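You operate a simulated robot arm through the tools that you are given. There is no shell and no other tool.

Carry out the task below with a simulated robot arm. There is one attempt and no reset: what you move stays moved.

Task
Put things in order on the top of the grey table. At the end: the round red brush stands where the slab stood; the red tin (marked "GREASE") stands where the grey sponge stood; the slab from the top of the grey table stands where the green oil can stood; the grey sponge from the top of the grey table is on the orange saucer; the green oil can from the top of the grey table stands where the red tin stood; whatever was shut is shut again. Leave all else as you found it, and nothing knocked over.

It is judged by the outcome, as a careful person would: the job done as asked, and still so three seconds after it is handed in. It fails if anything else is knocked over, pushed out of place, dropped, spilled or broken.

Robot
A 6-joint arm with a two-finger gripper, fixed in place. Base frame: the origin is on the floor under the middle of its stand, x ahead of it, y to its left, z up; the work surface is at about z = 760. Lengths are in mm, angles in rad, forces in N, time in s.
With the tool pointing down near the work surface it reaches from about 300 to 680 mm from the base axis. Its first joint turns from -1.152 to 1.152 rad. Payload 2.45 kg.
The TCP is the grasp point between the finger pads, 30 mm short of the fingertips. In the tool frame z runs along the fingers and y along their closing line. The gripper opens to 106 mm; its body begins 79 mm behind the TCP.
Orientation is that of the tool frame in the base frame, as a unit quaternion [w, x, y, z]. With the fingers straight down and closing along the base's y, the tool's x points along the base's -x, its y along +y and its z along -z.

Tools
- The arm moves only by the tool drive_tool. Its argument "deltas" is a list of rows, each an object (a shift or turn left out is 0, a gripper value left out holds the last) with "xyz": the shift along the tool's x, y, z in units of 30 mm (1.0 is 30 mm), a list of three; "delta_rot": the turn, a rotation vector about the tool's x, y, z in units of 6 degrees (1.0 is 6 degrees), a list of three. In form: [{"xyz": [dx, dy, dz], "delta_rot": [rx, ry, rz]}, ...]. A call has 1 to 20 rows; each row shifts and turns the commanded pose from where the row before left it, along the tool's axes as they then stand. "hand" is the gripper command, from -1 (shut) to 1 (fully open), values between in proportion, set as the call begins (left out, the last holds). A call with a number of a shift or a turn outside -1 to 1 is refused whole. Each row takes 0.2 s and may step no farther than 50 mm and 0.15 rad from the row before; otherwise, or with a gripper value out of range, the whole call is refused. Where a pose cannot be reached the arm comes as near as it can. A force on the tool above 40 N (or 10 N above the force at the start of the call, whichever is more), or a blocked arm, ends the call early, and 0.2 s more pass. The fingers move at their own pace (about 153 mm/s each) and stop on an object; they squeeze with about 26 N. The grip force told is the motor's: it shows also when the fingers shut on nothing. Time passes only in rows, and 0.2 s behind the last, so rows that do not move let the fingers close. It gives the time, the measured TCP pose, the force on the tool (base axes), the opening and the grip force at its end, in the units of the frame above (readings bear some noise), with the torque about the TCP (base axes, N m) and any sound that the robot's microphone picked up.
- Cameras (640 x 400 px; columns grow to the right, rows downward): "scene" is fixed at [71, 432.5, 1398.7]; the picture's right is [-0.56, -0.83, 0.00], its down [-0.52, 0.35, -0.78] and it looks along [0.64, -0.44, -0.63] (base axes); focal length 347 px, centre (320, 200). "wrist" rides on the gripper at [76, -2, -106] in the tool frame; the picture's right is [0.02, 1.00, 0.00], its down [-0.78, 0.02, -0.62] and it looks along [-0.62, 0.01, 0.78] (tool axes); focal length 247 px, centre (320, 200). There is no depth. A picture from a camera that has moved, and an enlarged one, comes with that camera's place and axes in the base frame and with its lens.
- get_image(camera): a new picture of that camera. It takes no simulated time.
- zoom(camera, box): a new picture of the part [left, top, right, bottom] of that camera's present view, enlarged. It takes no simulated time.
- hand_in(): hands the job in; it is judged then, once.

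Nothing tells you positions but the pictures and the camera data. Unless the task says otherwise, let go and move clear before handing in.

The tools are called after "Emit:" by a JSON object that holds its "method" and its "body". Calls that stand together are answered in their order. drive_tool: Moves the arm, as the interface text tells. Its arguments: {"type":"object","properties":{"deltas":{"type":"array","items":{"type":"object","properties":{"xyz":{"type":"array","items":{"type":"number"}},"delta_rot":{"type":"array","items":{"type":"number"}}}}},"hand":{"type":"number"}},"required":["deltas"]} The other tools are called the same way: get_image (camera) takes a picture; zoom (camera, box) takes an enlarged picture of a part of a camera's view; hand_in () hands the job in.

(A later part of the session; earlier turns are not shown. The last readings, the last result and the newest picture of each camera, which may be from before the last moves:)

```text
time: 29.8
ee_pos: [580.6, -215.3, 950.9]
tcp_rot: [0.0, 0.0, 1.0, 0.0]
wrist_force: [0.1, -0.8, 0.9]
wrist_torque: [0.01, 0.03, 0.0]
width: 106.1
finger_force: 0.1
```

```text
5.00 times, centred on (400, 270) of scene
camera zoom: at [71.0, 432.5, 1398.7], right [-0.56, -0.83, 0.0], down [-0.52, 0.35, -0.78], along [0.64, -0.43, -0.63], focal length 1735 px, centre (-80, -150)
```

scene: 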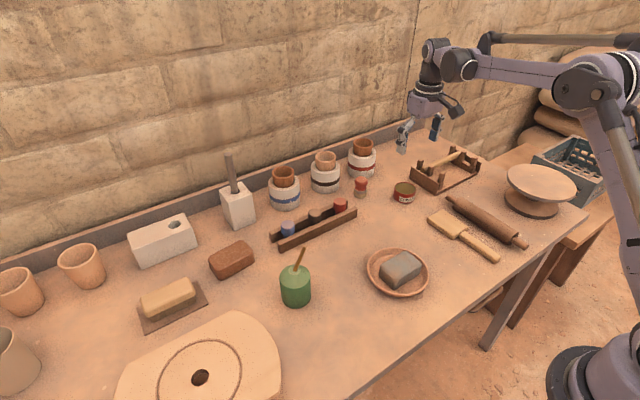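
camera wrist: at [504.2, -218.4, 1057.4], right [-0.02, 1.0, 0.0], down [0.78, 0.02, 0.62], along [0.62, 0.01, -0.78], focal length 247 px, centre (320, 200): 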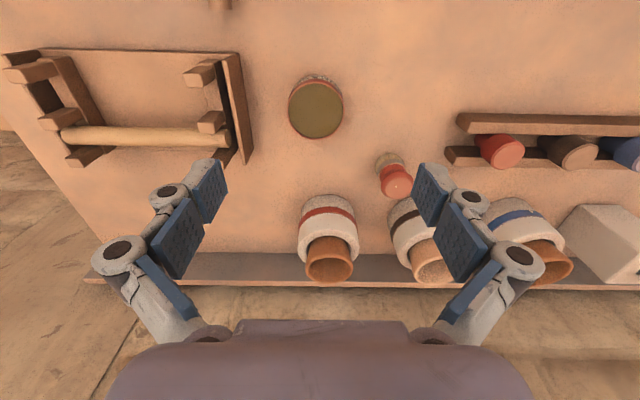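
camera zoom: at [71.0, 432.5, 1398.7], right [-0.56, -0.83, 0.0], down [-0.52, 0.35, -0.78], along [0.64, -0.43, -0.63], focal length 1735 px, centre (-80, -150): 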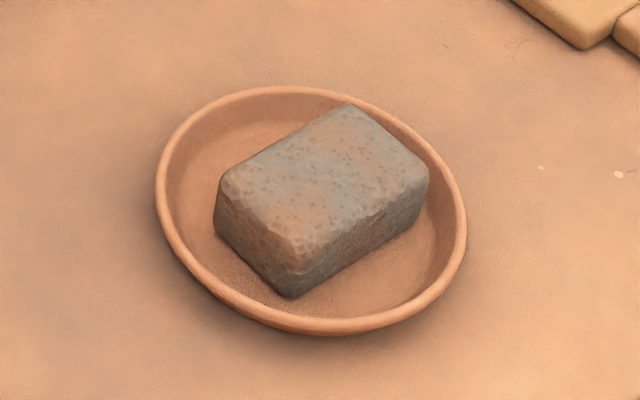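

The sponge sits flat in the saucer. The tin's centre is about (595, -222), 60 mm across and about 36 mm high; I'll turn the hand so it closes along x and come down over it.

Emit:
{"method": "drive_tool", "body": {"deltas": [{"delta_rot": [0, 0, 1]}, {"delta_rot": [0, 0, 1]}, {"delta_rot": [0, 0, 1]}, {"delta_rot": [0, 0, 1]}, {"delta_rot": [0, 0, 1]}, {"delta_rot": [0, 0, 1]}, {"delta_rot": [0, 0, 1]}, {"delta_rot": [0, 0, 1]}, {"delta_rot": [0, 0, 1]}, {"delta_rot": [0, 0, 1]}, {"delta_rot": [0, 0, 1]}, {"delta_rot": [0, 0, 1]}, {"delta_rot": [0, 0, 1]}, {"delta_rot": [0, 0, 1]}, {"delta_rot": [0, 0, 1]}]}}

Emit:
{"method": "drive_tool", "body": {"deltas": [{"xyz": [-0.075, 0.157, 0.7]}, {"xyz": [-0.075, 0.157, 0.7]}, {"xyz": [-0.075, 0.157, 0.7]}]}}

Emit:
{"method": "get_image", "body": {"camera": "wrist"}}

Emit:
{"method": "zoom", "body": {"camera": "scene", "box": [340, 90, 500, 210]}}

```text
time: 33.0
ee_pos: [581.9, -218.0, 950.4]
tcp_rot: [-0.001, 0.707, 0.707, -0.001]
wrist_force: [0.4, -1.0, -0.7]
wrist_torque: [0.01, 0.02, 0.01]
width: 106.0
finger_force: 0.1
```

```text
time: 33.8
ee_pos: [596.5, -227.3, 887.2]
tcp_rot: [-0.001, 0.707, 0.707, -0.001]
wrist_force: [0.0, -0.2, -0.2]
wrist_torque: [0.02, 0.02, 0.05]
width: 106.0
finger_force: 0.1
```

```text
taken
camera wrist: at [594.9, -150.6, 994.5], right [1.0, 0.02, 0.0], down [0.02, -0.78, 0.62], along [0.01, -0.62, -0.78], focal length 247 px, centre (320, 200)
```

wrist: 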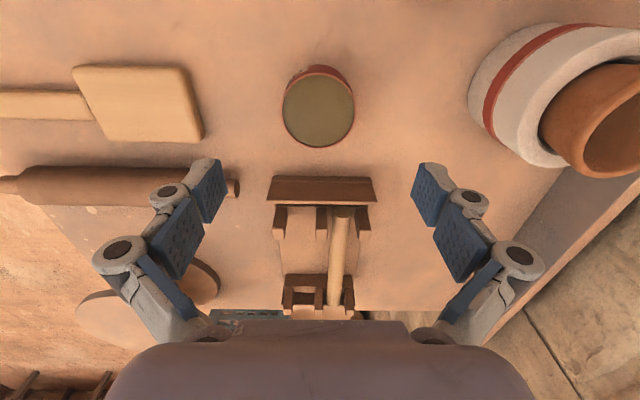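

```text
3.33 times, centred on (420, 150) of scene
camera zoom: at [71.1, 432.5, 1398.7], right [-0.56, -0.83, 0.0], down [-0.52, 0.35, -0.78], along [0.64, -0.44, -0.63], focal length 1157 px, centre (-13, 367)
```

zoom: 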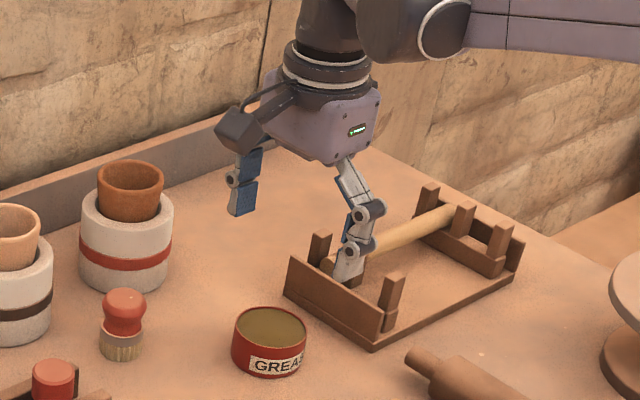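

Tin confirmed at (594, -220). I'll correct slightly and descend around it.

Emit:
{"method": "drive_tool", "body": {"deltas": [{"xyz": [0.227, -0.07, 0.3]}, {"xyz": [0, 0, 0.6]}, {"xyz": [0, 0, 0.6]}, {"xyz": [0, 0, 0.6]}, {"xyz": [0, 0, 0.6]}, {"xyz": [0, 0, 0.3]}]}}

Emit:
{"method": "get_image", "body": {"camera": "wrist"}}

Emit:
{"method": "zoom", "body": {"camera": "scene", "box": [340, 110, 500, 230]}}

```text
time: 35.2
ee_pos: [593.8, -217.1, 798.8]
tcp_rot: [0.001, 0.707, 0.707, 0.001]
wrist_force: [-0.6, 0.4, -0.7]
wrist_torque: [0.02, 0.01, 0.01]
width: 105.9
finger_force: 0.1
```

```text
taken
camera wrist: at [592.3, -141.5, 904.8], right [1.0, 0.02, 0.0], down [0.02, -0.78, 0.62], along [0.01, -0.62, -0.78], focal length 247 px, centre (320, 200)
```

wrist: 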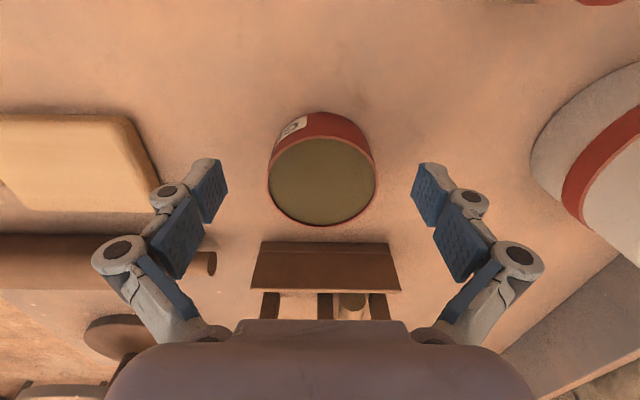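

```text
3.33 times, centred on (420, 170) of scene
camera zoom: at [71.1, 432.5, 1398.7], right [-0.56, -0.83, 0.0], down [-0.52, 0.35, -0.78], along [0.64, -0.44, -0.63], focal length 1157 px, centre (-13, 300)
```

zoom: 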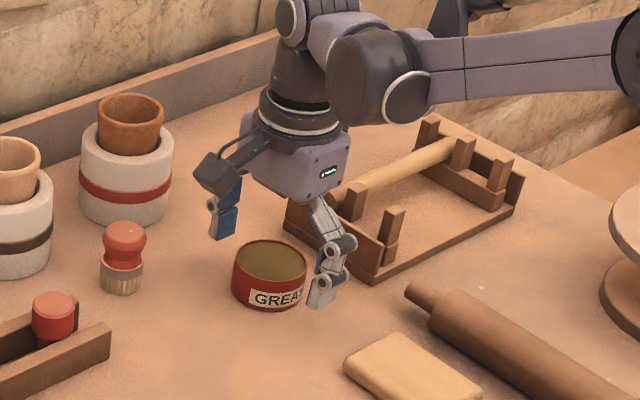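

Emit:
{"method": "drive_tool", "body": {"deltas": [{"xyz": [-0.07, 0.03, 0.09]}, {"xyz": [0, 0, 0]}]}}

Emit:
{"method": "drive_tool", "body": {"deltas": [{"xyz": [0, 0, 0]}, {"xyz": [0, 0, 0]}, {"xyz": [0, 0, 0]}], "hand": -1}}

Emit:
{"method": "get_image", "body": {"camera": "wrist"}}

```text
time: 35.8
ee_pos: [595.1, -219.3, 794.6]
tcp_rot: [0.001, 0.707, 0.707, 0.0]
wrist_force: [-0.6, -0.8, 0.1]
wrist_torque: [-0.01, -0.04, -0.02]
width: 106.1
finger_force: 0.2
```

```text
time: 36.6
ee_pos: [595.8, -219.9, 794.3]
tcp_rot: [0.0, 0.707, 0.707, 0.0]
wrist_force: [1.7, -1.2, 15.4]
wrist_torque: [0.01, -0.11, 0.08]
width: 60.6
finger_force: 26.0
```

```text
taken
camera wrist: at [593.5, -143.9, 902.2], right [1.0, 0.02, 0.0], down [0.02, -0.78, 0.62], along [0.01, -0.62, -0.78], focal length 247 px, centre (320, 200)
```

wrist: 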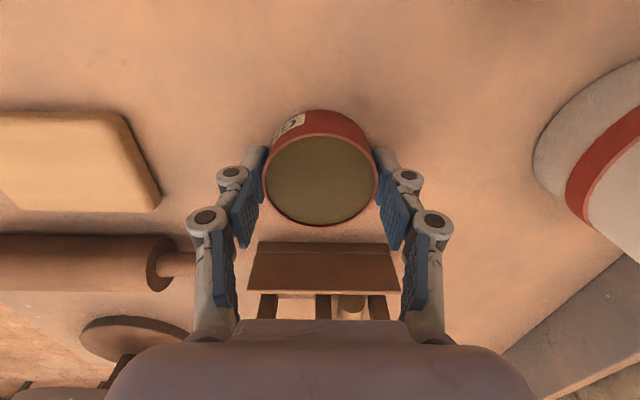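

Tin gripped at 60.6 mm. Lifting it and carrying it over to the sponge's old place.

Emit:
{"method": "drive_tool", "body": {"deltas": [{"xyz": [0, 0, -0.3]}, {"xyz": [0, 0, -0.6]}, {"xyz": [0, 0, -0.8]}, {"xyz": [0, 0, -0.9]}, {"xyz": [0, 0, -0.9]}, {"xyz": [0, 0, -0.9]}, {"xyz": [0, 0, -0.4]}]}}

Emit:
{"method": "drive_tool", "body": {"deltas": [{"xyz": [-0.523, -0.887, 0]}, {"xyz": [-0.523, -0.887, 0]}, {"xyz": [-0.523, -0.887, 0]}, {"xyz": [-0.523, -0.887, 0]}, {"xyz": [-0.523, -0.887, 0]}, {"xyz": [-0.523, -0.887, 0]}, {"xyz": [-0.523, -0.887, 0]}, {"xyz": [-0.523, -0.887, 0]}, {"xyz": [-0.523, -0.887, 0]}, {"xyz": [-0.523, -0.887, 0]}]}}

Emit:
{"method": "get_image", "body": {"camera": "wrist"}}

Emit:
{"method": "get_image", "body": {"camera": "scene"}}

```text
time: 38.2
ee_pos: [594.4, -219.8, 937.1]
tcp_rot: [-0.001, 0.708, 0.706, 0.001]
wrist_force: [-0.7, 0.7, -4.5]
wrist_torque: [0.02, 0.01, -0.01]
width: 60.6
finger_force: 26.1
```

```text
time: 40.4
ee_pos: [329.7, -375.8, 939.0]
tcp_rot: [0.001, 0.707, 0.707, 0.0]
wrist_force: [-0.3, -1.0, -4.2]
wrist_torque: [0.04, -0.02, 0.03]
width: 60.3
finger_force: 25.8
```

```text
taken
camera wrist: at [327.6, -300.7, 1046.1], right [1.0, 0.02, 0.0], down [0.02, -0.78, 0.62], along [0.01, -0.62, -0.78], focal length 247 px, centre (320, 200)
```

wrist: 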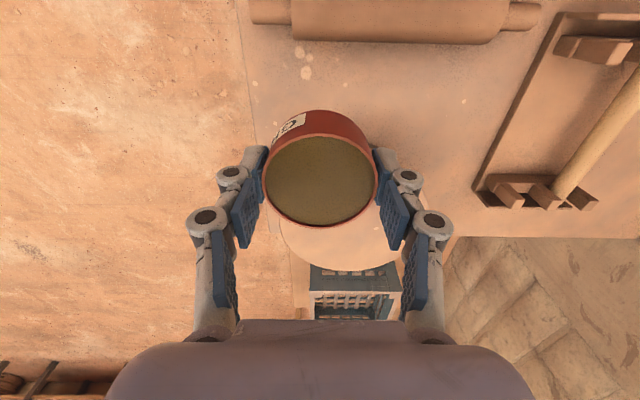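

```text
taken
```

scene: 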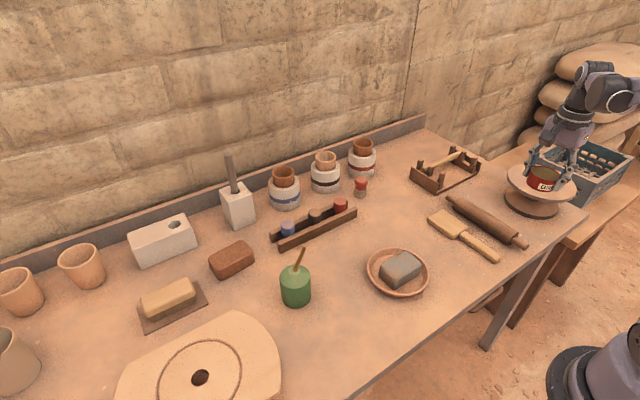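

The tin is over the sponge's old spot (329, -377). Lowering it.

Emit:
{"method": "drive_tool", "body": {"deltas": [{"xyz": [-0.04, 0, 0.6]}, {"xyz": [0, 0, 0.9]}, {"xyz": [0, 0, 0.9]}, {"xyz": [0, 0, 0.9]}, {"xyz": [0, 0, 0.7]}, {"xyz": [0, 0, 0.4]}]}}

Emit:
{"method": "drive_tool", "body": {"deltas": [{"xyz": [0, 0, 0.15]}, {"xyz": [0, 0, 0.05]}, {"xyz": [0, 0, 0]}]}}

Emit:
{"method": "get_image", "body": {"camera": "wrist"}}

Emit:
{"method": "zoom", "body": {"camera": "scene", "box": [480, 130, 640, 250]}}

```text
time: 41.8
ee_pos: [329.1, -378.3, 807.1]
tcp_rot: [0.0, 0.707, 0.707, 0.0]
wrist_force: [0.6, -0.5, -4.3]
wrist_torque: [-0.02, 0.03, -0.01]
width: 60.5
finger_force: 26.2
```

```text
time: 42.6
ee_pos: [330.0, -376.9, 801.6]
tcp_rot: [0.0, 0.707, 0.707, 0.0]
wrist_force: [0.7, -0.5, -3.6]
wrist_torque: [0.0, -0.03, -0.02]
width: 60.7
finger_force: 25.9
```

```text
taken
camera wrist: at [327.7, -302.2, 908.5], right [1.0, 0.02, 0.0], down [0.02, -0.78, 0.62], along [0.01, -0.62, -0.78], focal length 247 px, centre (320, 200)
```

wrist: 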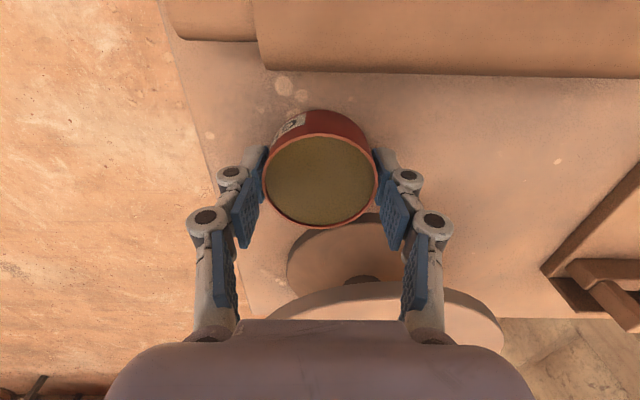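

```text
3.33 times, centred on (560, 190) of scene
camera zoom: at [71.1, 432.5, 1398.7], right [-0.56, -0.83, 0.0], down [-0.52, 0.35, -0.78], along [0.64, -0.43, -0.63], focal length 1157 px, centre (-480, 233)
```

zoom: 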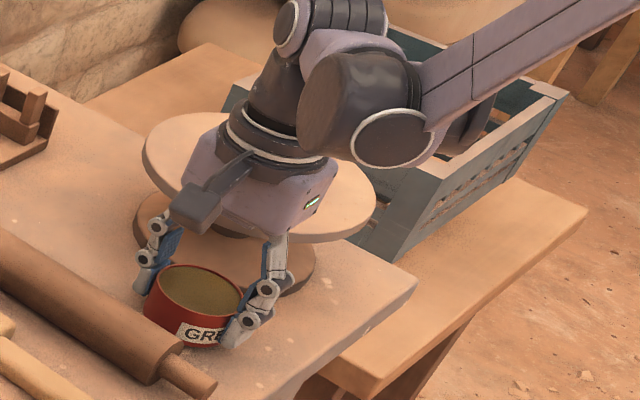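

Emit:
{"method": "drive_tool", "body": {"deltas": [{"xyz": [0, 0, 0.1]}, {"xyz": [0, 0, 0.05]}, {"xyz": [0, 0, 0]}]}}

Emit:
{"method": "drive_tool", "body": {"deltas": [{"xyz": [0, 0, 0.05]}, {"xyz": [0, 0, 0]}]}}

```text
time: 43.4
ee_pos: [328.7, -377.9, 794.7]
tcp_rot: [0.0, 0.707, 0.708, 0.0]
wrist_force: [0.0, 0.3, -3.6]
wrist_torque: [0.03, -0.02, 0.01]
width: 60.4
finger_force: 26.0
```

```text
time: 44.0
ee_pos: [328.9, -377.9, 795.3]
tcp_rot: [0.001, 0.707, 0.707, 0.0]
wrist_force: [0.0, -2.0, 7.9]
wrist_torque: [-0.04, -0.16, 0.02]
width: 60.5
finger_force: 25.8
```

Contact felt. Releasing and lifting clear.

Emit:
{"method": "drive_tool", "body": {"deltas": [{"xyz": [0, 0, 0]}, {"xyz": [0, 0, 0]}], "hand": 0.7}}

Emit:
{"method": "drive_tool", "body": {"deltas": [{"xyz": [0, 0, -0.3]}, {"xyz": [0, 0, -0.8]}, {"xyz": [0, 0, -0.9]}, {"xyz": [0, 0, -0.9]}, {"xyz": [0, 0, -0.9]}, {"xyz": [0, 0, -0.9]}]}}

Emit:
{"method": "get_image", "body": {"camera": "wrist"}}

Emit:
{"method": "get_image", "body": {"camera": "scene"}}

```text
time: 44.6
ee_pos: [329.5, -377.5, 795.1]
tcp_rot: [0.0, 0.707, 0.707, 0.0]
wrist_force: [-0.3, 0.2, -0.3]
wrist_torque: [0.02, 0.02, 0.01]
width: 90.2
finger_force: 0.1
```

```text
time: 46.0
ee_pos: [330.0, -377.5, 936.2]
tcp_rot: [0.0, 0.707, 0.707, 0.0]
wrist_force: [0.1, -0.1, -0.4]
wrist_torque: [-0.01, 0.01, 0.0]
width: 90.3
finger_force: 0.0
```

```text
taken
camera wrist: at [328.2, -302.5, 1043.4], right [1.0, 0.02, 0.0], down [0.02, -0.78, 0.62], along [0.01, -0.62, -0.78], focal length 247 px, centre (320, 200)
```

wrist: 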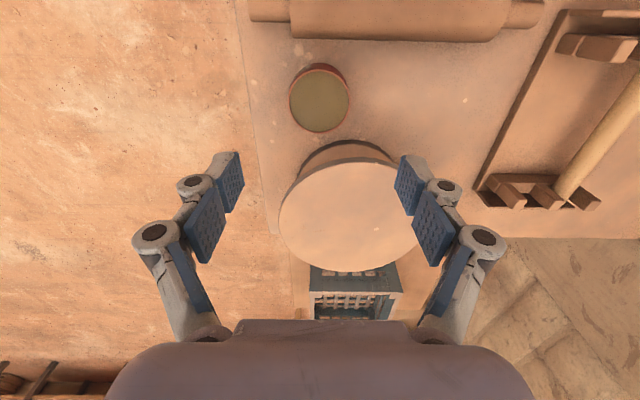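

```text
taken
```

scene: 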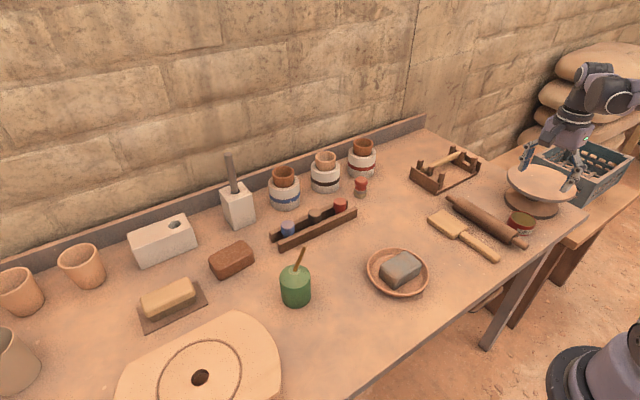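

The tin is standing where the sponge was. Next is the oil can; I'll turn the hand forward and move over there.

Emit:
{"method": "drive_tool", "body": {"deltas": [{"delta_rot": [0, 0, -1]}, {"delta_rot": [0, 0, -1]}, {"delta_rot": [0, 0, -1]}, {"delta_rot": [0, 0, -1]}, {"delta_rot": [0, 0, -1]}, {"delta_rot": [0, 0, -1]}, {"delta_rot": [0, 0, -1]}, {"delta_rot": [0, 0, -1]}, {"delta_rot": [0, 0, -1]}, {"delta_rot": [0, 0, -1]}, {"delta_rot": [0, 0, -1]}, {"delta_rot": [0, 0, -1]}, {"delta_rot": [0, 0, -1]}, {"delta_rot": [0, 0, -1]}, {"delta_rot": [0, 0, -1]}], "hand": 1}}

Emit:
{"method": "drive_tool", "body": {"deltas": [{"xyz": [-0.17, 1.0, -0.11]}, {"xyz": [-0.17, 1.0, -0.11]}, {"xyz": [-0.17, 1.0, -0.11]}, {"xyz": [-0.17, 1.0, -0.11]}, {"xyz": [-0.17, 1.0, -0.11]}, {"xyz": [-0.17, 1.0, -0.11]}, {"xyz": [-0.17, 1.0, -0.11]}, {"xyz": [-0.17, 1.0, -0.11]}, {"xyz": [-0.17, 1.0, -0.11]}, {"xyz": [-0.17, 1.0, -0.11]}, {"xyz": [-0.17, 1.0, -0.11]}, {"xyz": [-0.17, 1.0, -0.11]}, {"xyz": [-0.17, 1.0, -0.11]}, {"xyz": [-0.17, 1.0, -0.11]}, {"xyz": [-0.17, 1.0, -0.11]}, {"xyz": [-0.17, 1.0, -0.11]}, {"xyz": [-0.17, 1.0, -0.11]}, {"xyz": [-0.17, 1.0, -0.11]}, {"xyz": [-0.17, 1.0, -0.11]}, {"xyz": [-0.17, 1.0, -0.11]}]}}

Emit:
{"method": "get_image", "body": {"camera": "wrist"}}

Emit:
{"method": "get_image", "body": {"camera": "scene"}}

```text
time: 49.2
ee_pos: [329.3, -378.4, 935.0]
tcp_rot: [0.001, -0.001, 1.0, 0.001]
wrist_force: [-0.5, 0.9, -0.2]
wrist_torque: [0.01, 0.0, 0.01]
width: 105.9
finger_force: 0.1
```

```text
time: 53.4
ee_pos: [431.4, 222.3, 1001.3]
tcp_rot: [0.001, 0.0, 1.0, 0.0]
wrist_force: [-0.1, -1.0, -0.2]
wrist_torque: [0.0, 0.0, 0.01]
width: 106.3
finger_force: 0.0
```

```text
taken
camera wrist: at [354.5, 219.8, 1108.3], right [-0.02, 1.0, 0.0], down [0.78, 0.02, 0.62], along [0.62, 0.01, -0.78], focal length 247 px, centre (320, 200)
```

wrist: 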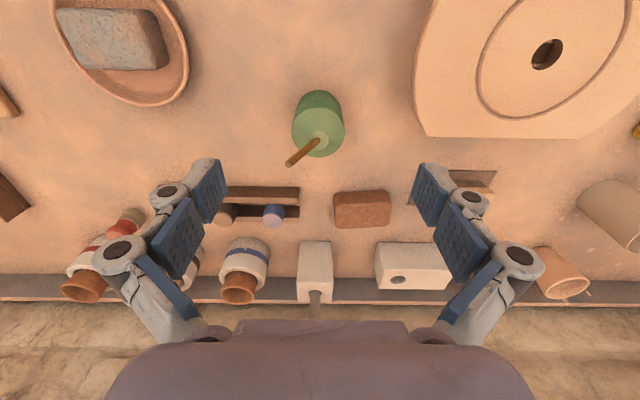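

```text
taken
```

scene: 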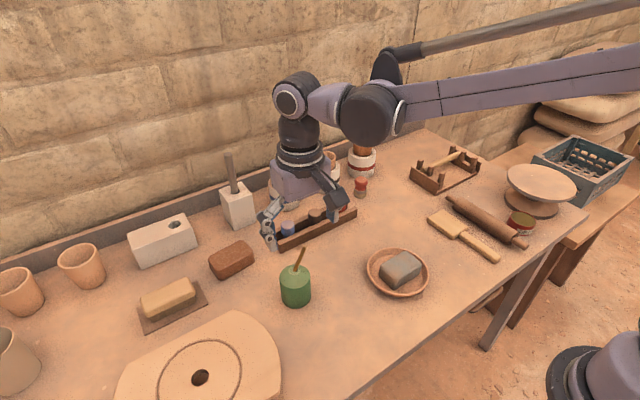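

Emit:
{"method": "zoom", "body": {"camera": "wrist", "box": [240, 70, 400, 170]}}

Emit:
{"method": "zoom", "body": {"camera": "scene", "box": [250, 230, 370, 320]}}

Emit:
{"method": "zoom", "body": {"camera": "wrist", "box": [300, 160, 460, 260]}}

```text
4.00 times, centred on (320, 120) of wrist
camera zoom: at [354.5, 219.8, 1108.3], right [-0.02, 1.0, 0.0], down [0.78, 0.02, 0.62], along [0.62, 0.01, -0.78], focal length 988 px, centre (320, 520)
```

zoom: 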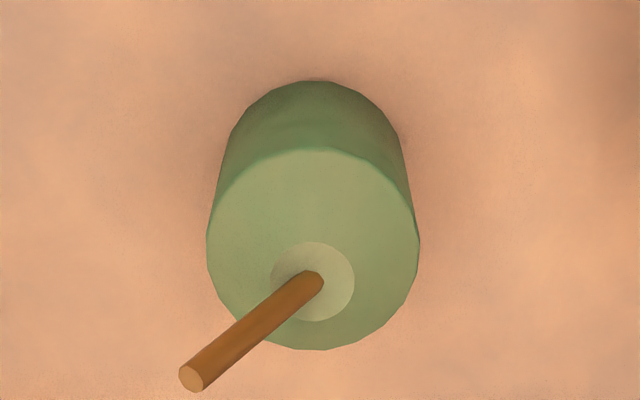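

```text
4.44 times, centred on (310, 275) of scene
camera zoom: at [71.1, 432.5, 1398.7], right [-0.56, -0.83, 0.0], down [-0.52, 0.35, -0.78], along [0.64, -0.44, -0.63], focal length 1542 px, centre (364, -133)
```

zoom: 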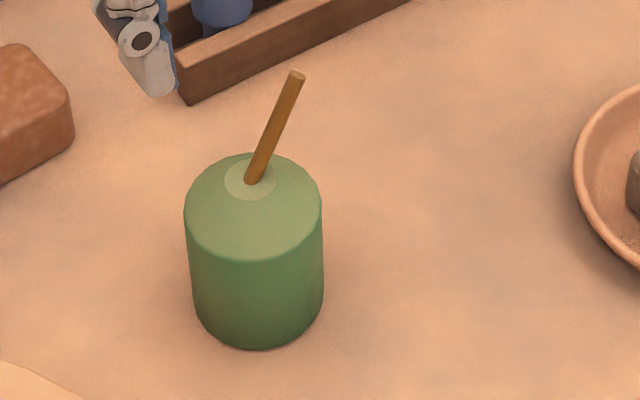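

```text
4.00 times, centred on (380, 210) of wrist
camera zoom: at [354.5, 219.8, 1108.3], right [-0.02, 1.0, 0.0], down [0.78, 0.02, 0.62], along [0.62, 0.01, -0.78], focal length 988 px, centre (80, 160)
```

zoom: 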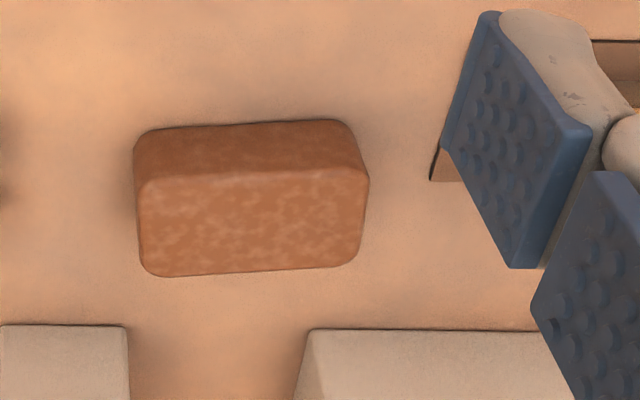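

The oil can's centre is (476, 219), 63 mm across with its shoulder at about 69 mm; the spout rises to about z 903 and leans towards -y. I'll grip high on the body, closing along x so the spout stays between the fingers.

Emit:
{"method": "drive_tool", "body": {"deltas": [{"delta_rot": [0, 0, 1]}, {"delta_rot": [0, 0, 1]}, {"delta_rot": [0, 0, 1]}, {"delta_rot": [0, 0, 1]}, {"delta_rot": [0, 0, 1]}, {"delta_rot": [0, 0, 1]}, {"delta_rot": [0, 0, 1]}, {"delta_rot": [0, 0, 1]}, {"delta_rot": [0, 0, 1]}, {"delta_rot": [0, 0, 1]}, {"delta_rot": [0, 0, 1]}, {"delta_rot": [0, 0, 1]}, {"delta_rot": [0, 0, 1]}, {"delta_rot": [0, 0, 1]}, {"delta_rot": [0, 0, 1]}]}}

Emit:
{"method": "drive_tool", "body": {"deltas": [{"xyz": [-0.037, 0.5, 0.7]}, {"xyz": [-0.037, 0.5, 0.7]}, {"xyz": [-0.037, 0.5, 0.7]}]}}

Emit:
{"method": "get_image", "body": {"camera": "wrist"}}

Emit:
{"method": "zoom", "body": {"camera": "scene", "box": [220, 150, 420, 310]}}

```text
time: 56.6
ee_pos: [430.6, 221.2, 1001.8]
tcp_rot: [0.0, 0.707, 0.707, 0.0]
wrist_force: [-0.3, -0.4, -0.2]
wrist_torque: [-0.03, 0.0, 0.0]
width: 105.9
finger_force: 0.0
```

```text
time: 57.4
ee_pos: [475.4, 218.9, 937.3]
tcp_rot: [0.0, 0.707, 0.707, 0.001]
wrist_force: [-0.1, -0.2, -0.5]
wrist_torque: [0.02, 0.01, -0.01]
width: 105.8
finger_force: 0.1
```

```text
taken
camera wrist: at [473.9, 293.7, 1045.2], right [1.0, 0.02, 0.0], down [0.02, -0.78, 0.62], along [0.01, -0.62, -0.78], focal length 247 px, centre (320, 200)
```

wrist: 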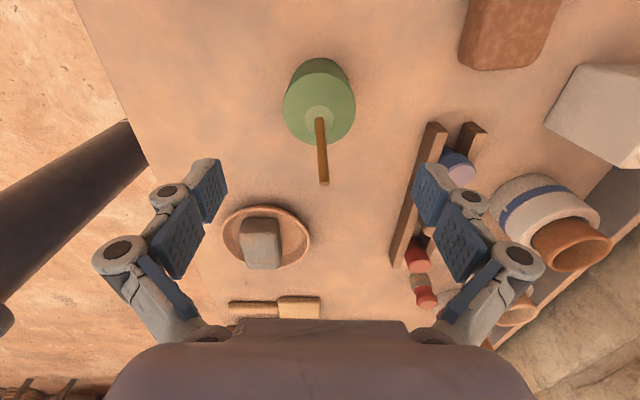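

```text
2.50 times, centred on (320, 230) of scene
camera zoom: at [71.1, 432.5, 1398.7], right [-0.56, -0.83, 0.0], down [-0.52, 0.35, -0.78], along [0.64, -0.44, -0.63], focal length 867 px, centre (320, 125)
```

zoom: 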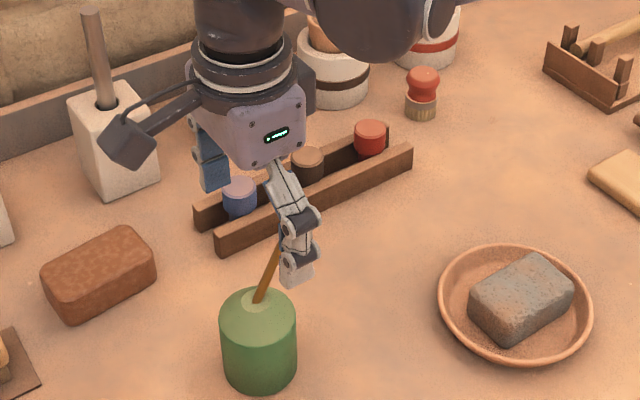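

The hand is aligned over the can. Descending in two stages, watching the spout against the palm.

Emit:
{"method": "drive_tool", "body": {"deltas": [{"xyz": [0, 0, 0.7]}, {"xyz": [0, 0, 0.7]}, {"xyz": [0, 0, 0.7]}, {"xyz": [0, 0, 0.6]}]}}

Emit:
{"method": "get_image", "body": {"camera": "wrist"}}

Emit:
{"method": "zoom", "body": {"camera": "scene", "box": [220, 170, 380, 310]}}

```text
time: 58.4
ee_pos: [475.4, 219.8, 857.0]
tcp_rot: [0.0, 0.707, 0.707, 0.0]
wrist_force: [-0.2, -0.8, -0.2]
wrist_torque: [-0.02, -0.01, -0.01]
width: 106.0
finger_force: 0.0
```

```text
taken
camera wrist: at [474.4, 294.8, 964.7], right [1.0, 0.02, 0.0], down [0.02, -0.78, 0.62], along [0.01, -0.62, -0.78], focal length 247 px, centre (320, 200)
```

wrist: 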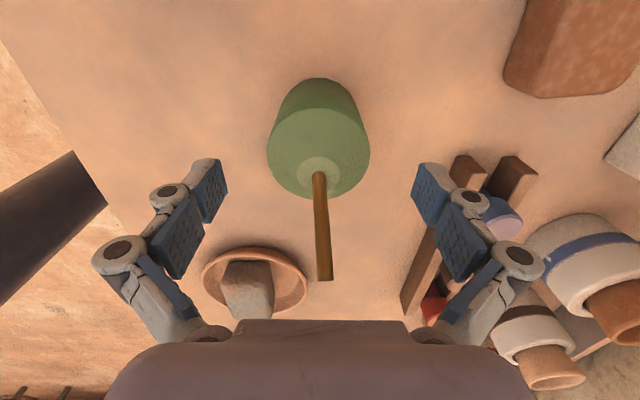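

```text
2.86 times, centred on (300, 240) of scene
camera zoom: at [71.1, 432.5, 1398.7], right [-0.56, -0.83, 0.0], down [-0.52, 0.35, -0.78], along [0.64, -0.44, -0.63], focal length 991 px, centre (377, 86)
```

zoom: 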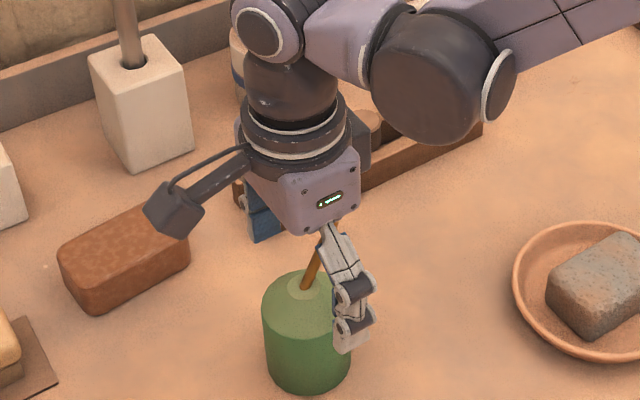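

Emit:
{"method": "drive_tool", "body": {"deltas": [{"xyz": [0, -0.02, 0.3]}, {"xyz": [0, 0, 0.3]}, {"xyz": [0, 0, 0.3]}, {"xyz": [0, 0, 0]}]}}

Emit:
{"method": "get_image", "body": {"camera": "wrist"}}

Emit:
{"method": "zoom", "body": {"camera": "scene", "box": [220, 190, 380, 310]}}

```text
time: 59.4
ee_pos: [475.4, 219.9, 831.8]
tcp_rot: [0.0, 0.707, 0.707, 0.0]
wrist_force: [0.1, 0.0, -0.5]
wrist_torque: [0.0, 0.03, -0.04]
width: 106.1
finger_force: 0.0
```

```text
taken
camera wrist: at [474.1, 295.0, 937.2], right [1.0, 0.02, 0.0], down [0.02, -0.78, 0.62], along [0.01, -0.62, -0.78], focal length 247 px, centre (320, 200)
```

wrist: 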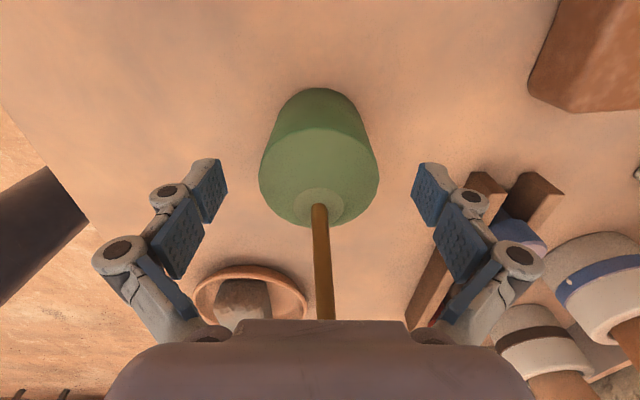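

```text
3.33 times, centred on (300, 250) of scene
camera zoom: at [71.0, 432.5, 1398.7], right [-0.56, -0.83, 0.0], down [-0.52, 0.35, -0.78], along [0.64, -0.44, -0.63], focal length 1157 px, centre (387, 33)
```

zoom: 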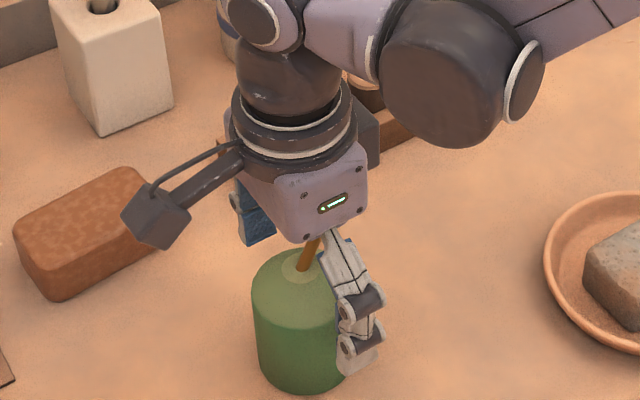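

No contact with the spout. Closing on the can.

Emit:
{"method": "drive_tool", "body": {"deltas": [{"xyz": [0, 0, 0]}, {"xyz": [0, 0, 0]}, {"xyz": [0, 0, 0]}], "hand": -1}}

Emit:
{"method": "get_image", "body": {"camera": "wrist"}}

Emit:
{"method": "zoom", "body": {"camera": "scene", "box": [220, 190, 380, 310]}}

```text
time: 60.2
ee_pos: [475.4, 220.2, 830.7]
tcp_rot: [0.0, 0.707, 0.708, 0.0]
wrist_force: [0.6, 1.1, 14.0]
wrist_torque: [0.07, 0.21, 0.0]
width: 62.6
finger_force: 26.1
```

```text
taken
camera wrist: at [474.0, 295.0, 937.8], right [1.0, 0.02, 0.0], down [0.02, -0.78, 0.62], along [0.01, -0.62, -0.78], focal length 247 px, centre (320, 200)
```

wrist: 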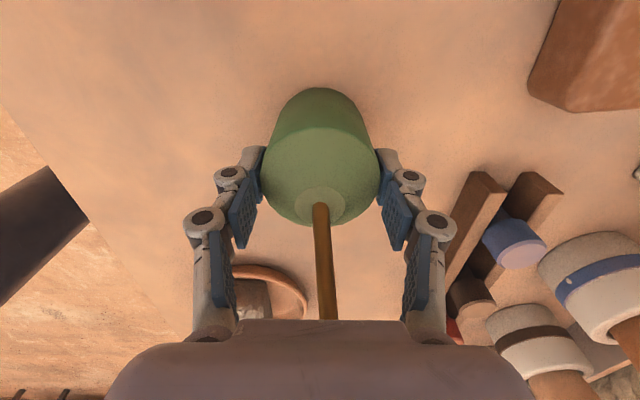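

```text
3.33 times, centred on (300, 250) of scene
camera zoom: at [70.8, 432.4, 1398.8], right [-0.56, -0.83, 0.0], down [-0.52, 0.35, -0.78], along [0.64, -0.43, -0.63], focal length 1157 px, centre (387, 33)
```

zoom: 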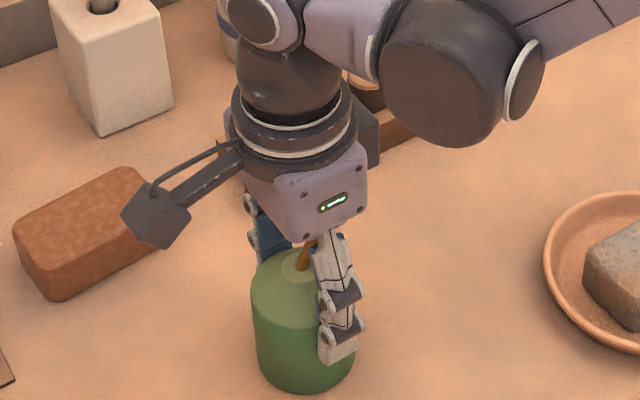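

Can gripped. Lifting and carrying it to the tin's old place at (594.5, -220).

Emit:
{"method": "drive_tool", "body": {"deltas": [{"xyz": [0, 0, -0.3]}, {"xyz": [0, 0, -0.6]}, {"xyz": [0, 0, -0.8]}, {"xyz": [0, 0, -0.9]}, {"xyz": [0, 0, -0.9]}]}}

Emit:
{"method": "get_image", "body": {"camera": "scene"}}

```text
time: 61.4
ee_pos: [475.4, 220.4, 935.4]
tcp_rot: [0.0, 0.707, 0.707, 0.0]
wrist_force: [0.0, -0.3, -2.5]
wrist_torque: [0.0, 0.02, -0.01]
width: 62.5
finger_force: 26.3
```

```text
taken
```

scene: 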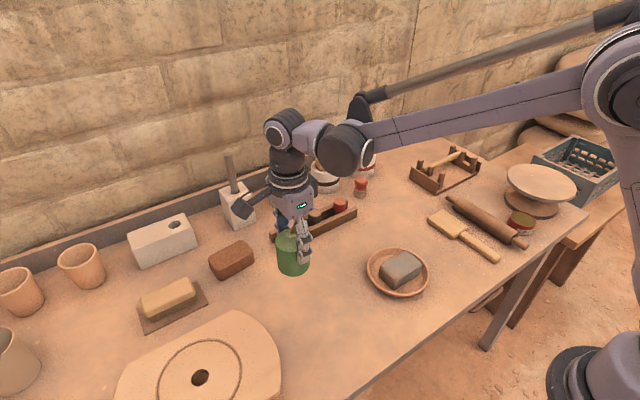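

Emit:
{"method": "drive_tool", "body": {"deltas": [{"xyz": [-0.978, 0.265, 0]}, {"xyz": [-0.978, 0.265, 0]}, {"xyz": [-0.978, 0.265, 0]}, {"xyz": [-0.978, 0.265, 0]}, {"xyz": [-0.978, 0.265, 0]}, {"xyz": [-0.978, 0.265, 0]}, {"xyz": [-0.978, 0.265, 0]}, {"xyz": [-0.978, 0.265, 0]}, {"xyz": [-0.978, 0.265, 0]}, {"xyz": [-0.978, 0.265, 0]}, {"xyz": [-0.978, 0.265, 0]}, {"xyz": [-0.978, 0.265, 0]}, {"xyz": [-0.978, 0.265, 0]}, {"xyz": [-0.978, 0.265, 0]}, {"xyz": [-0.978, 0.265, 0]}]}}

Emit:
{"method": "get_image", "body": {"camera": "wrist"}}

Emit:
{"method": "get_image", "body": {"camera": "scene"}}

```text
time: 64.6
ee_pos: [597.7, -220.0, 935.1]
tcp_rot: [0.001, 0.708, 0.707, 0.0]
wrist_force: [0.6, 0.7, -2.1]
wrist_torque: [-0.02, 0.04, -0.02]
width: 62.2
finger_force: 25.7
```

```text
taken
camera wrist: at [595.4, -144.3, 1041.9], right [1.0, 0.02, 0.0], down [0.02, -0.78, 0.62], along [0.01, -0.62, -0.78], focal length 247 px, centre (320, 200)
```

wrist: 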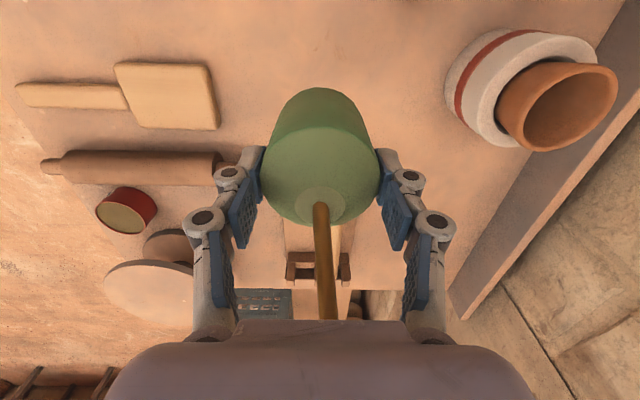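

```text
taken
```

scene: 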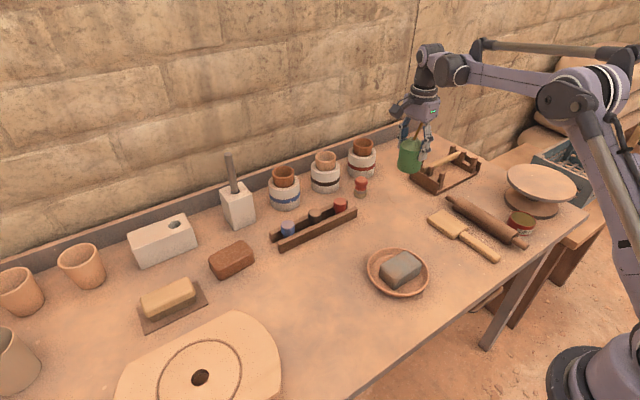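

Over the tin's old spot. Lowering the can.

Emit:
{"method": "drive_tool", "body": {"deltas": [{"xyz": [0, -0.06, 0.4]}, {"xyz": [0, 0, 0.8]}, {"xyz": [0, 0, 0.8]}, {"xyz": [0, 0, 0.7]}, {"xyz": [0, 0, 0.4]}, {"xyz": [0, 0, 0]}]}}

Emit:
{"method": "get_image", "body": {"camera": "wrist"}}

Emit:
{"method": "zoom", "body": {"camera": "scene", "box": [340, 110, 500, 230]}}

```text
time: 66.0
ee_pos: [594.7, -220.9, 842.7]
tcp_rot: [0.0, 0.707, 0.707, 0.0]
wrist_force: [0.0, 0.0, -2.8]
wrist_torque: [0.02, 0.0, -0.01]
width: 62.2
finger_force: 26.2
```

```text
taken
camera wrist: at [592.7, -145.7, 949.2], right [1.0, 0.02, 0.0], down [0.02, -0.78, 0.62], along [0.01, -0.62, -0.78], focal length 247 px, centre (320, 200)
```

wrist: 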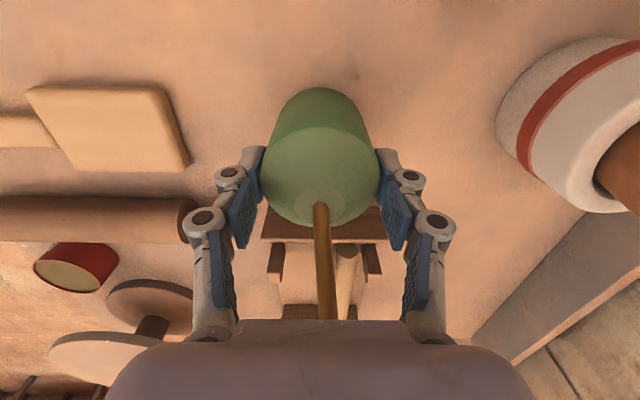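

```text
3.33 times, centred on (420, 170) of scene
camera zoom: at [71.1, 432.5, 1398.7], right [-0.56, -0.83, 0.0], down [-0.52, 0.35, -0.78], along [0.64, -0.44, -0.63], focal length 1157 px, centre (-13, 300)
```

zoom: 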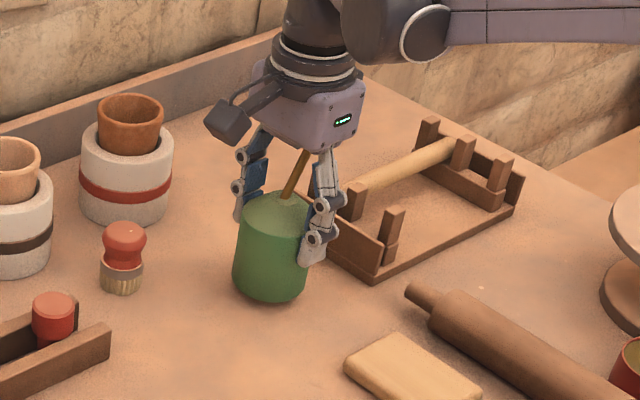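

Emit:
{"method": "drive_tool", "body": {"deltas": [{"xyz": [0, 0, 0.15]}, {"xyz": [0, 0, 0.1]}, {"xyz": [0, 0, 0.05]}, {"xyz": [0, 0, 0]}]}}

Emit:
{"method": "drive_tool", "body": {"deltas": [{"xyz": [0, 0, 0.05]}, {"xyz": [0, 0, 0]}]}}

```text
time: 67.0
ee_pos: [593.0, -220.8, 832.1]
tcp_rot: [0.0, 0.707, 0.707, 0.0]
wrist_force: [0.3, 0.1, -2.7]
wrist_torque: [-0.04, -0.01, 0.02]
width: 62.3
finger_force: 26.4
```

```text
time: 67.6
ee_pos: [592.9, -220.1, 831.2]
tcp_rot: [0.0, 0.707, 0.707, 0.001]
wrist_force: [0.1, 0.4, -1.7]
wrist_torque: [0.01, 0.02, -0.02]
width: 62.3
finger_force: 25.7
```

Emit:
{"method": "drive_tool", "body": {"deltas": [{"xyz": [0, 0.04, 0.03]}, {"xyz": [0, 0, 0]}]}}

Emit:
{"method": "drive_tool", "body": {"deltas": [{"xyz": [0, 0, 0.04]}, {"xyz": [0, 0, 0]}]}}

```text
time: 68.2
ee_pos: [595.1, -220.0, 831.3]
tcp_rot: [0.0, 0.707, 0.708, 0.001]
wrist_force: [-1.2, 0.4, -2.6]
wrist_torque: [0.01, 0.0, -0.02]
width: 62.5
finger_force: 25.9
```

```text
time: 68.8
ee_pos: [594.7, -220.7, 831.1]
tcp_rot: [0.0, 0.707, 0.708, 0.0]
wrist_force: [0.3, -0.8, 14.6]
wrist_torque: [0.04, 0.11, 0.02]
width: 62.5
finger_force: 25.8
```

Touchdown. Releasing and lifting straight up.

Emit:
{"method": "drive_tool", "body": {"deltas": [{"xyz": [0, 0, 0]}, {"xyz": [0, 0, 0]}], "hand": 0.8}}

Emit:
{"method": "zoom", "body": {"camera": "scene", "box": [340, 110, 500, 230]}}

Emit:
{"method": "get_image", "body": {"camera": "wrist"}}

```text
time: 69.4
ee_pos: [595.2, -220.5, 829.9]
tcp_rot: [0.0, 0.708, 0.706, -0.001]
wrist_force: [0.5, 0.3, 0.0]
wrist_torque: [-0.01, -0.02, 0.01]
width: 95.2
finger_force: 0.1
```

```text
3.33 times, centred on (420, 170) of scene
camera zoom: at [71.0, 432.5, 1398.7], right [-0.56, -0.83, 0.0], down [-0.52, 0.35, -0.78], along [0.64, -0.44, -0.63], focal length 1157 px, centre (-13, 300)
```

zoom: 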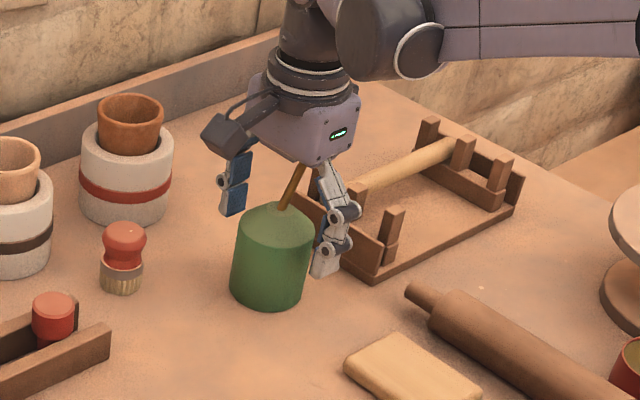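

```text
taken
camera wrist: at [593.6, -145.2, 936.9], right [1.0, 0.02, 0.0], down [0.02, -0.78, 0.62], along [0.01, -0.62, -0.78], focal length 247 px, centre (320, 200)
```

wrist: 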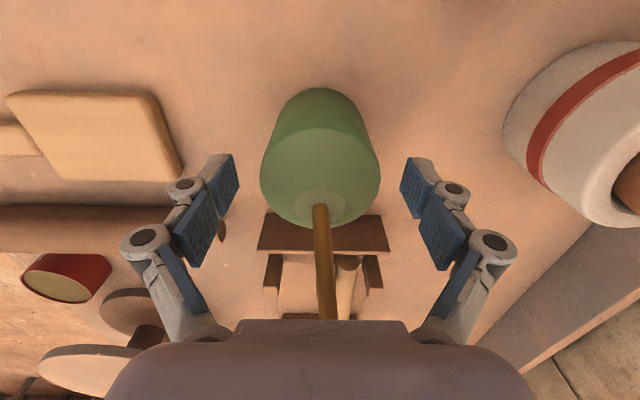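

The can stands in the tin's place. Lifting clear of the spout.

Emit:
{"method": "drive_tool", "body": {"deltas": [{"xyz": [0, 0, -0.4]}, {"xyz": [0, 0, -0.8]}, {"xyz": [0, 0, -0.9]}, {"xyz": [0, 0, -0.9]}, {"xyz": [0, 0, -0.9]}, {"xyz": [0, 0, -0.9]}]}}

Emit:
{"method": "get_image", "body": {"camera": "wrist"}}

Emit:
{"method": "get_image", "body": {"camera": "scene"}}

```text
time: 70.8
ee_pos: [596.2, -218.6, 974.3]
tcp_rot: [0.0, 0.707, 0.707, 0.0]
wrist_force: [0.5, -0.2, 0.1]
wrist_torque: [0.02, 0.0, 0.0]
width: 95.7
finger_force: 0.0
```

```text
taken
camera wrist: at [593.5, -143.0, 1081.9], right [1.0, 0.02, 0.0], down [0.02, -0.78, 0.62], along [0.01, -0.62, -0.78], focal length 247 px, centre (320, 200)
```

wrist: 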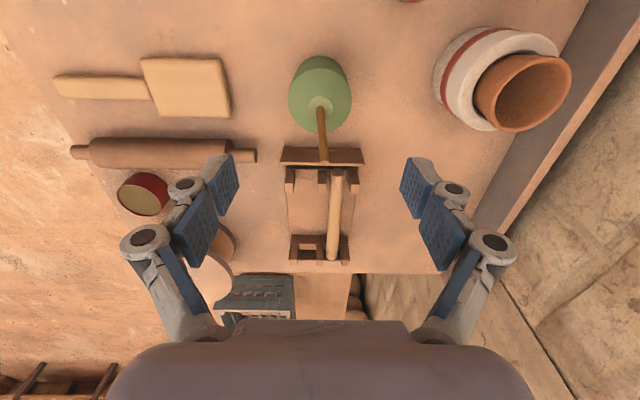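

```text
taken
```

scene: 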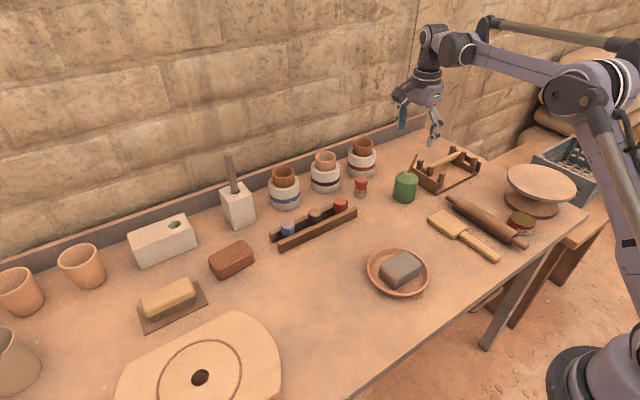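

All good so far. Next is the slab at about (635, 298), 50 × 95 mm; it's near the reach limit, so I'll move towards it and test how far the arm can go.

Emit:
{"method": "drive_tool", "body": {"deltas": [{"xyz": [0.95, 0, 0]}, {"xyz": [0.95, 0, 0]}, {"xyz": [0.95, 0, 0]}, {"xyz": [0.95, 0, 0]}, {"xyz": [0.95, 0, 0]}, {"xyz": [0.95, 0, 0]}, {"xyz": [0.95, 0, 0]}, {"xyz": [0.95, 0, 0]}, {"xyz": [0.95, 0, 0]}, {"xyz": [0.95, 0, 0]}, {"xyz": [0.95, 0, 0]}, {"xyz": [0.95, 0, 0]}, {"xyz": [0.95, 0, 0]}, {"xyz": [0.95, 0, 0]}, {"xyz": [0.95, 0, 0]}, {"xyz": [0.95, 0, 0]}], "hand": 0.6}}

Emit:
{"method": "get_image", "body": {"camera": "wrist"}}

Emit:
{"method": "get_image", "body": {"camera": "scene"}}

```text
time: 74.2
ee_pos: [595.6, 233.6, 973.3]
tcp_rot: [0.0, 0.708, 0.707, -0.001]
wrist_force: [0.2, -0.2, -0.4]
wrist_torque: [0.0, -0.03, 0.0]
width: 84.7
finger_force: 0.0
```

```text
taken
camera wrist: at [593.7, 310.5, 1080.7], right [1.0, 0.02, 0.0], down [0.02, -0.78, 0.62], along [0.01, -0.62, -0.78], focal length 247 px, centre (320, 200)
```

wrist: 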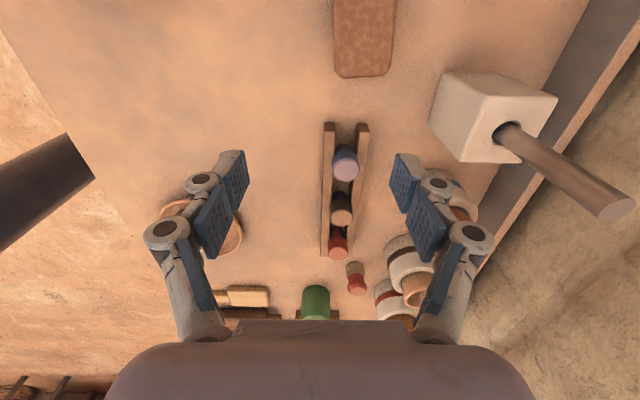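

```text
taken
```

scene: 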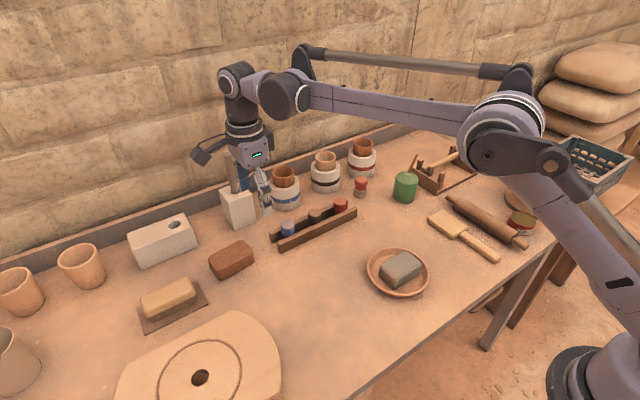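

The slab and the tall stick are clear; the stick's top is at about (772, 220, 969). To reach the slab I'll turn slightly to match its angle and lean the hand 15° outward about the closing axis.

Emit:
{"method": "drive_tool", "body": {"deltas": [{"delta_rot": [0, 0, -0.67]}, {"delta_rot": [0, 0.84, 0]}, {"delta_rot": [0, 0.83, 0]}, {"delta_rot": [0, 0.83, 0]}, {"xyz": [0, 0, 0]}]}}

Emit:
{"method": "drive_tool", "body": {"deltas": [{"xyz": [0.315, 0.369, 0.803]}, {"xyz": [0.315, 0.369, 0.803]}, {"xyz": [0.315, 0.369, 0.803]}, {"xyz": [0.315, 0.369, 0.803]}, {"xyz": [0, 0, 0]}]}}

Emit:
{"method": "get_image", "body": {"camera": "wrist"}}

Emit:
{"method": "get_image", "body": {"camera": "scene"}}

```text
time: 75.4
ee_pos: [594.2, 233.8, 975.1]
tcp_rot: [-0.096, 0.676, 0.725, 0.09]
wrist_force: [-0.2, -0.7, -0.5]
wrist_torque: [0.0, 0.02, 0.02]
width: 84.8
finger_force: 0.0
```

```text
time: 76.6
ee_pos: [633.3, 300.5, 889.7]
tcp_rot: [-0.095, 0.676, 0.725, 0.09]
wrist_force: [0.0, -0.4, 1.0]
wrist_torque: [0.0, 0.0, -0.03]
width: 84.8
finger_force: 0.1
```

```text
taken
camera wrist: at [629.4, 345.6, 1013.5], right [1.0, 0.09, 0.01], down [0.08, -0.91, 0.4], along [0.04, -0.4, -0.92], focal length 247 px, centre (320, 200)
```

wrist: 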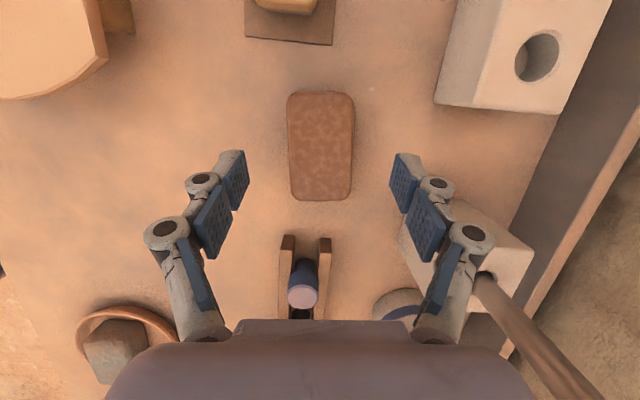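

```text
taken
```

scene: 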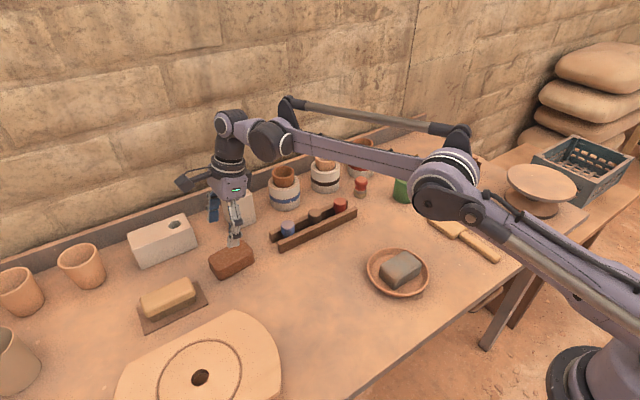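

The lean works: the slab is reachable and aligned, centre (635, 298). I'll descend most of the way and check.

Emit:
{"method": "drive_tool", "body": {"deltas": [{"xyz": [-0.249, 0.009, 0.733]}, {"xyz": [-0.249, 0.009, 0.733]}, {"xyz": [-0.249, 0.009, 0.733]}, {"xyz": [0, 0, 0]}]}}

Emit:
{"method": "get_image", "body": {"camera": "wrist"}}

Emit:
{"method": "zoom", "body": {"camera": "scene", "box": [150, 150, 330, 300]}}

```text
time: 77.6
ee_pos: [636.4, 294.0, 822.2]
tcp_rot: [-0.096, 0.676, 0.725, 0.089]
wrist_force: [-0.3, 0.3, 0.3]
wrist_torque: [0.01, 0.01, -0.06]
width: 85.0
finger_force: 0.1
```

```text
taken
camera wrist: at [631.3, 339.6, 945.5], right [1.0, 0.09, 0.01], down [0.08, -0.91, 0.4], along [0.04, -0.4, -0.92], focal length 247 px, centre (320, 200)
```

wrist: 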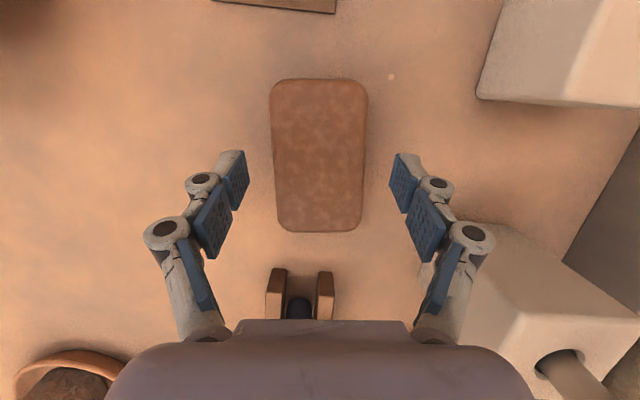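

```text
2.67 times, centred on (240, 225) of scene
camera zoom: at [71.0, 432.5, 1398.7], right [-0.56, -0.83, 0.0], down [-0.52, 0.35, -0.78], along [0.64, -0.44, -0.63], focal length 925 px, centre (533, 133)
```

zoom: 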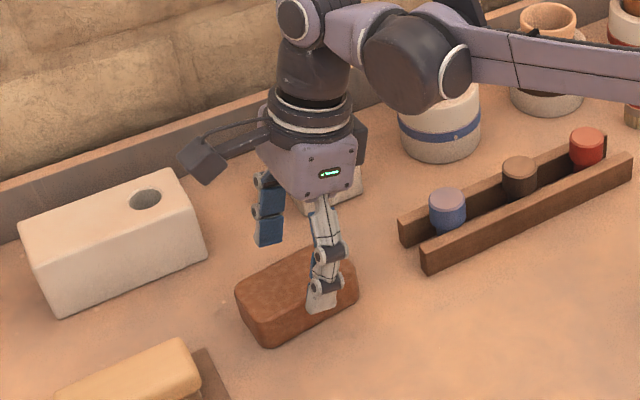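

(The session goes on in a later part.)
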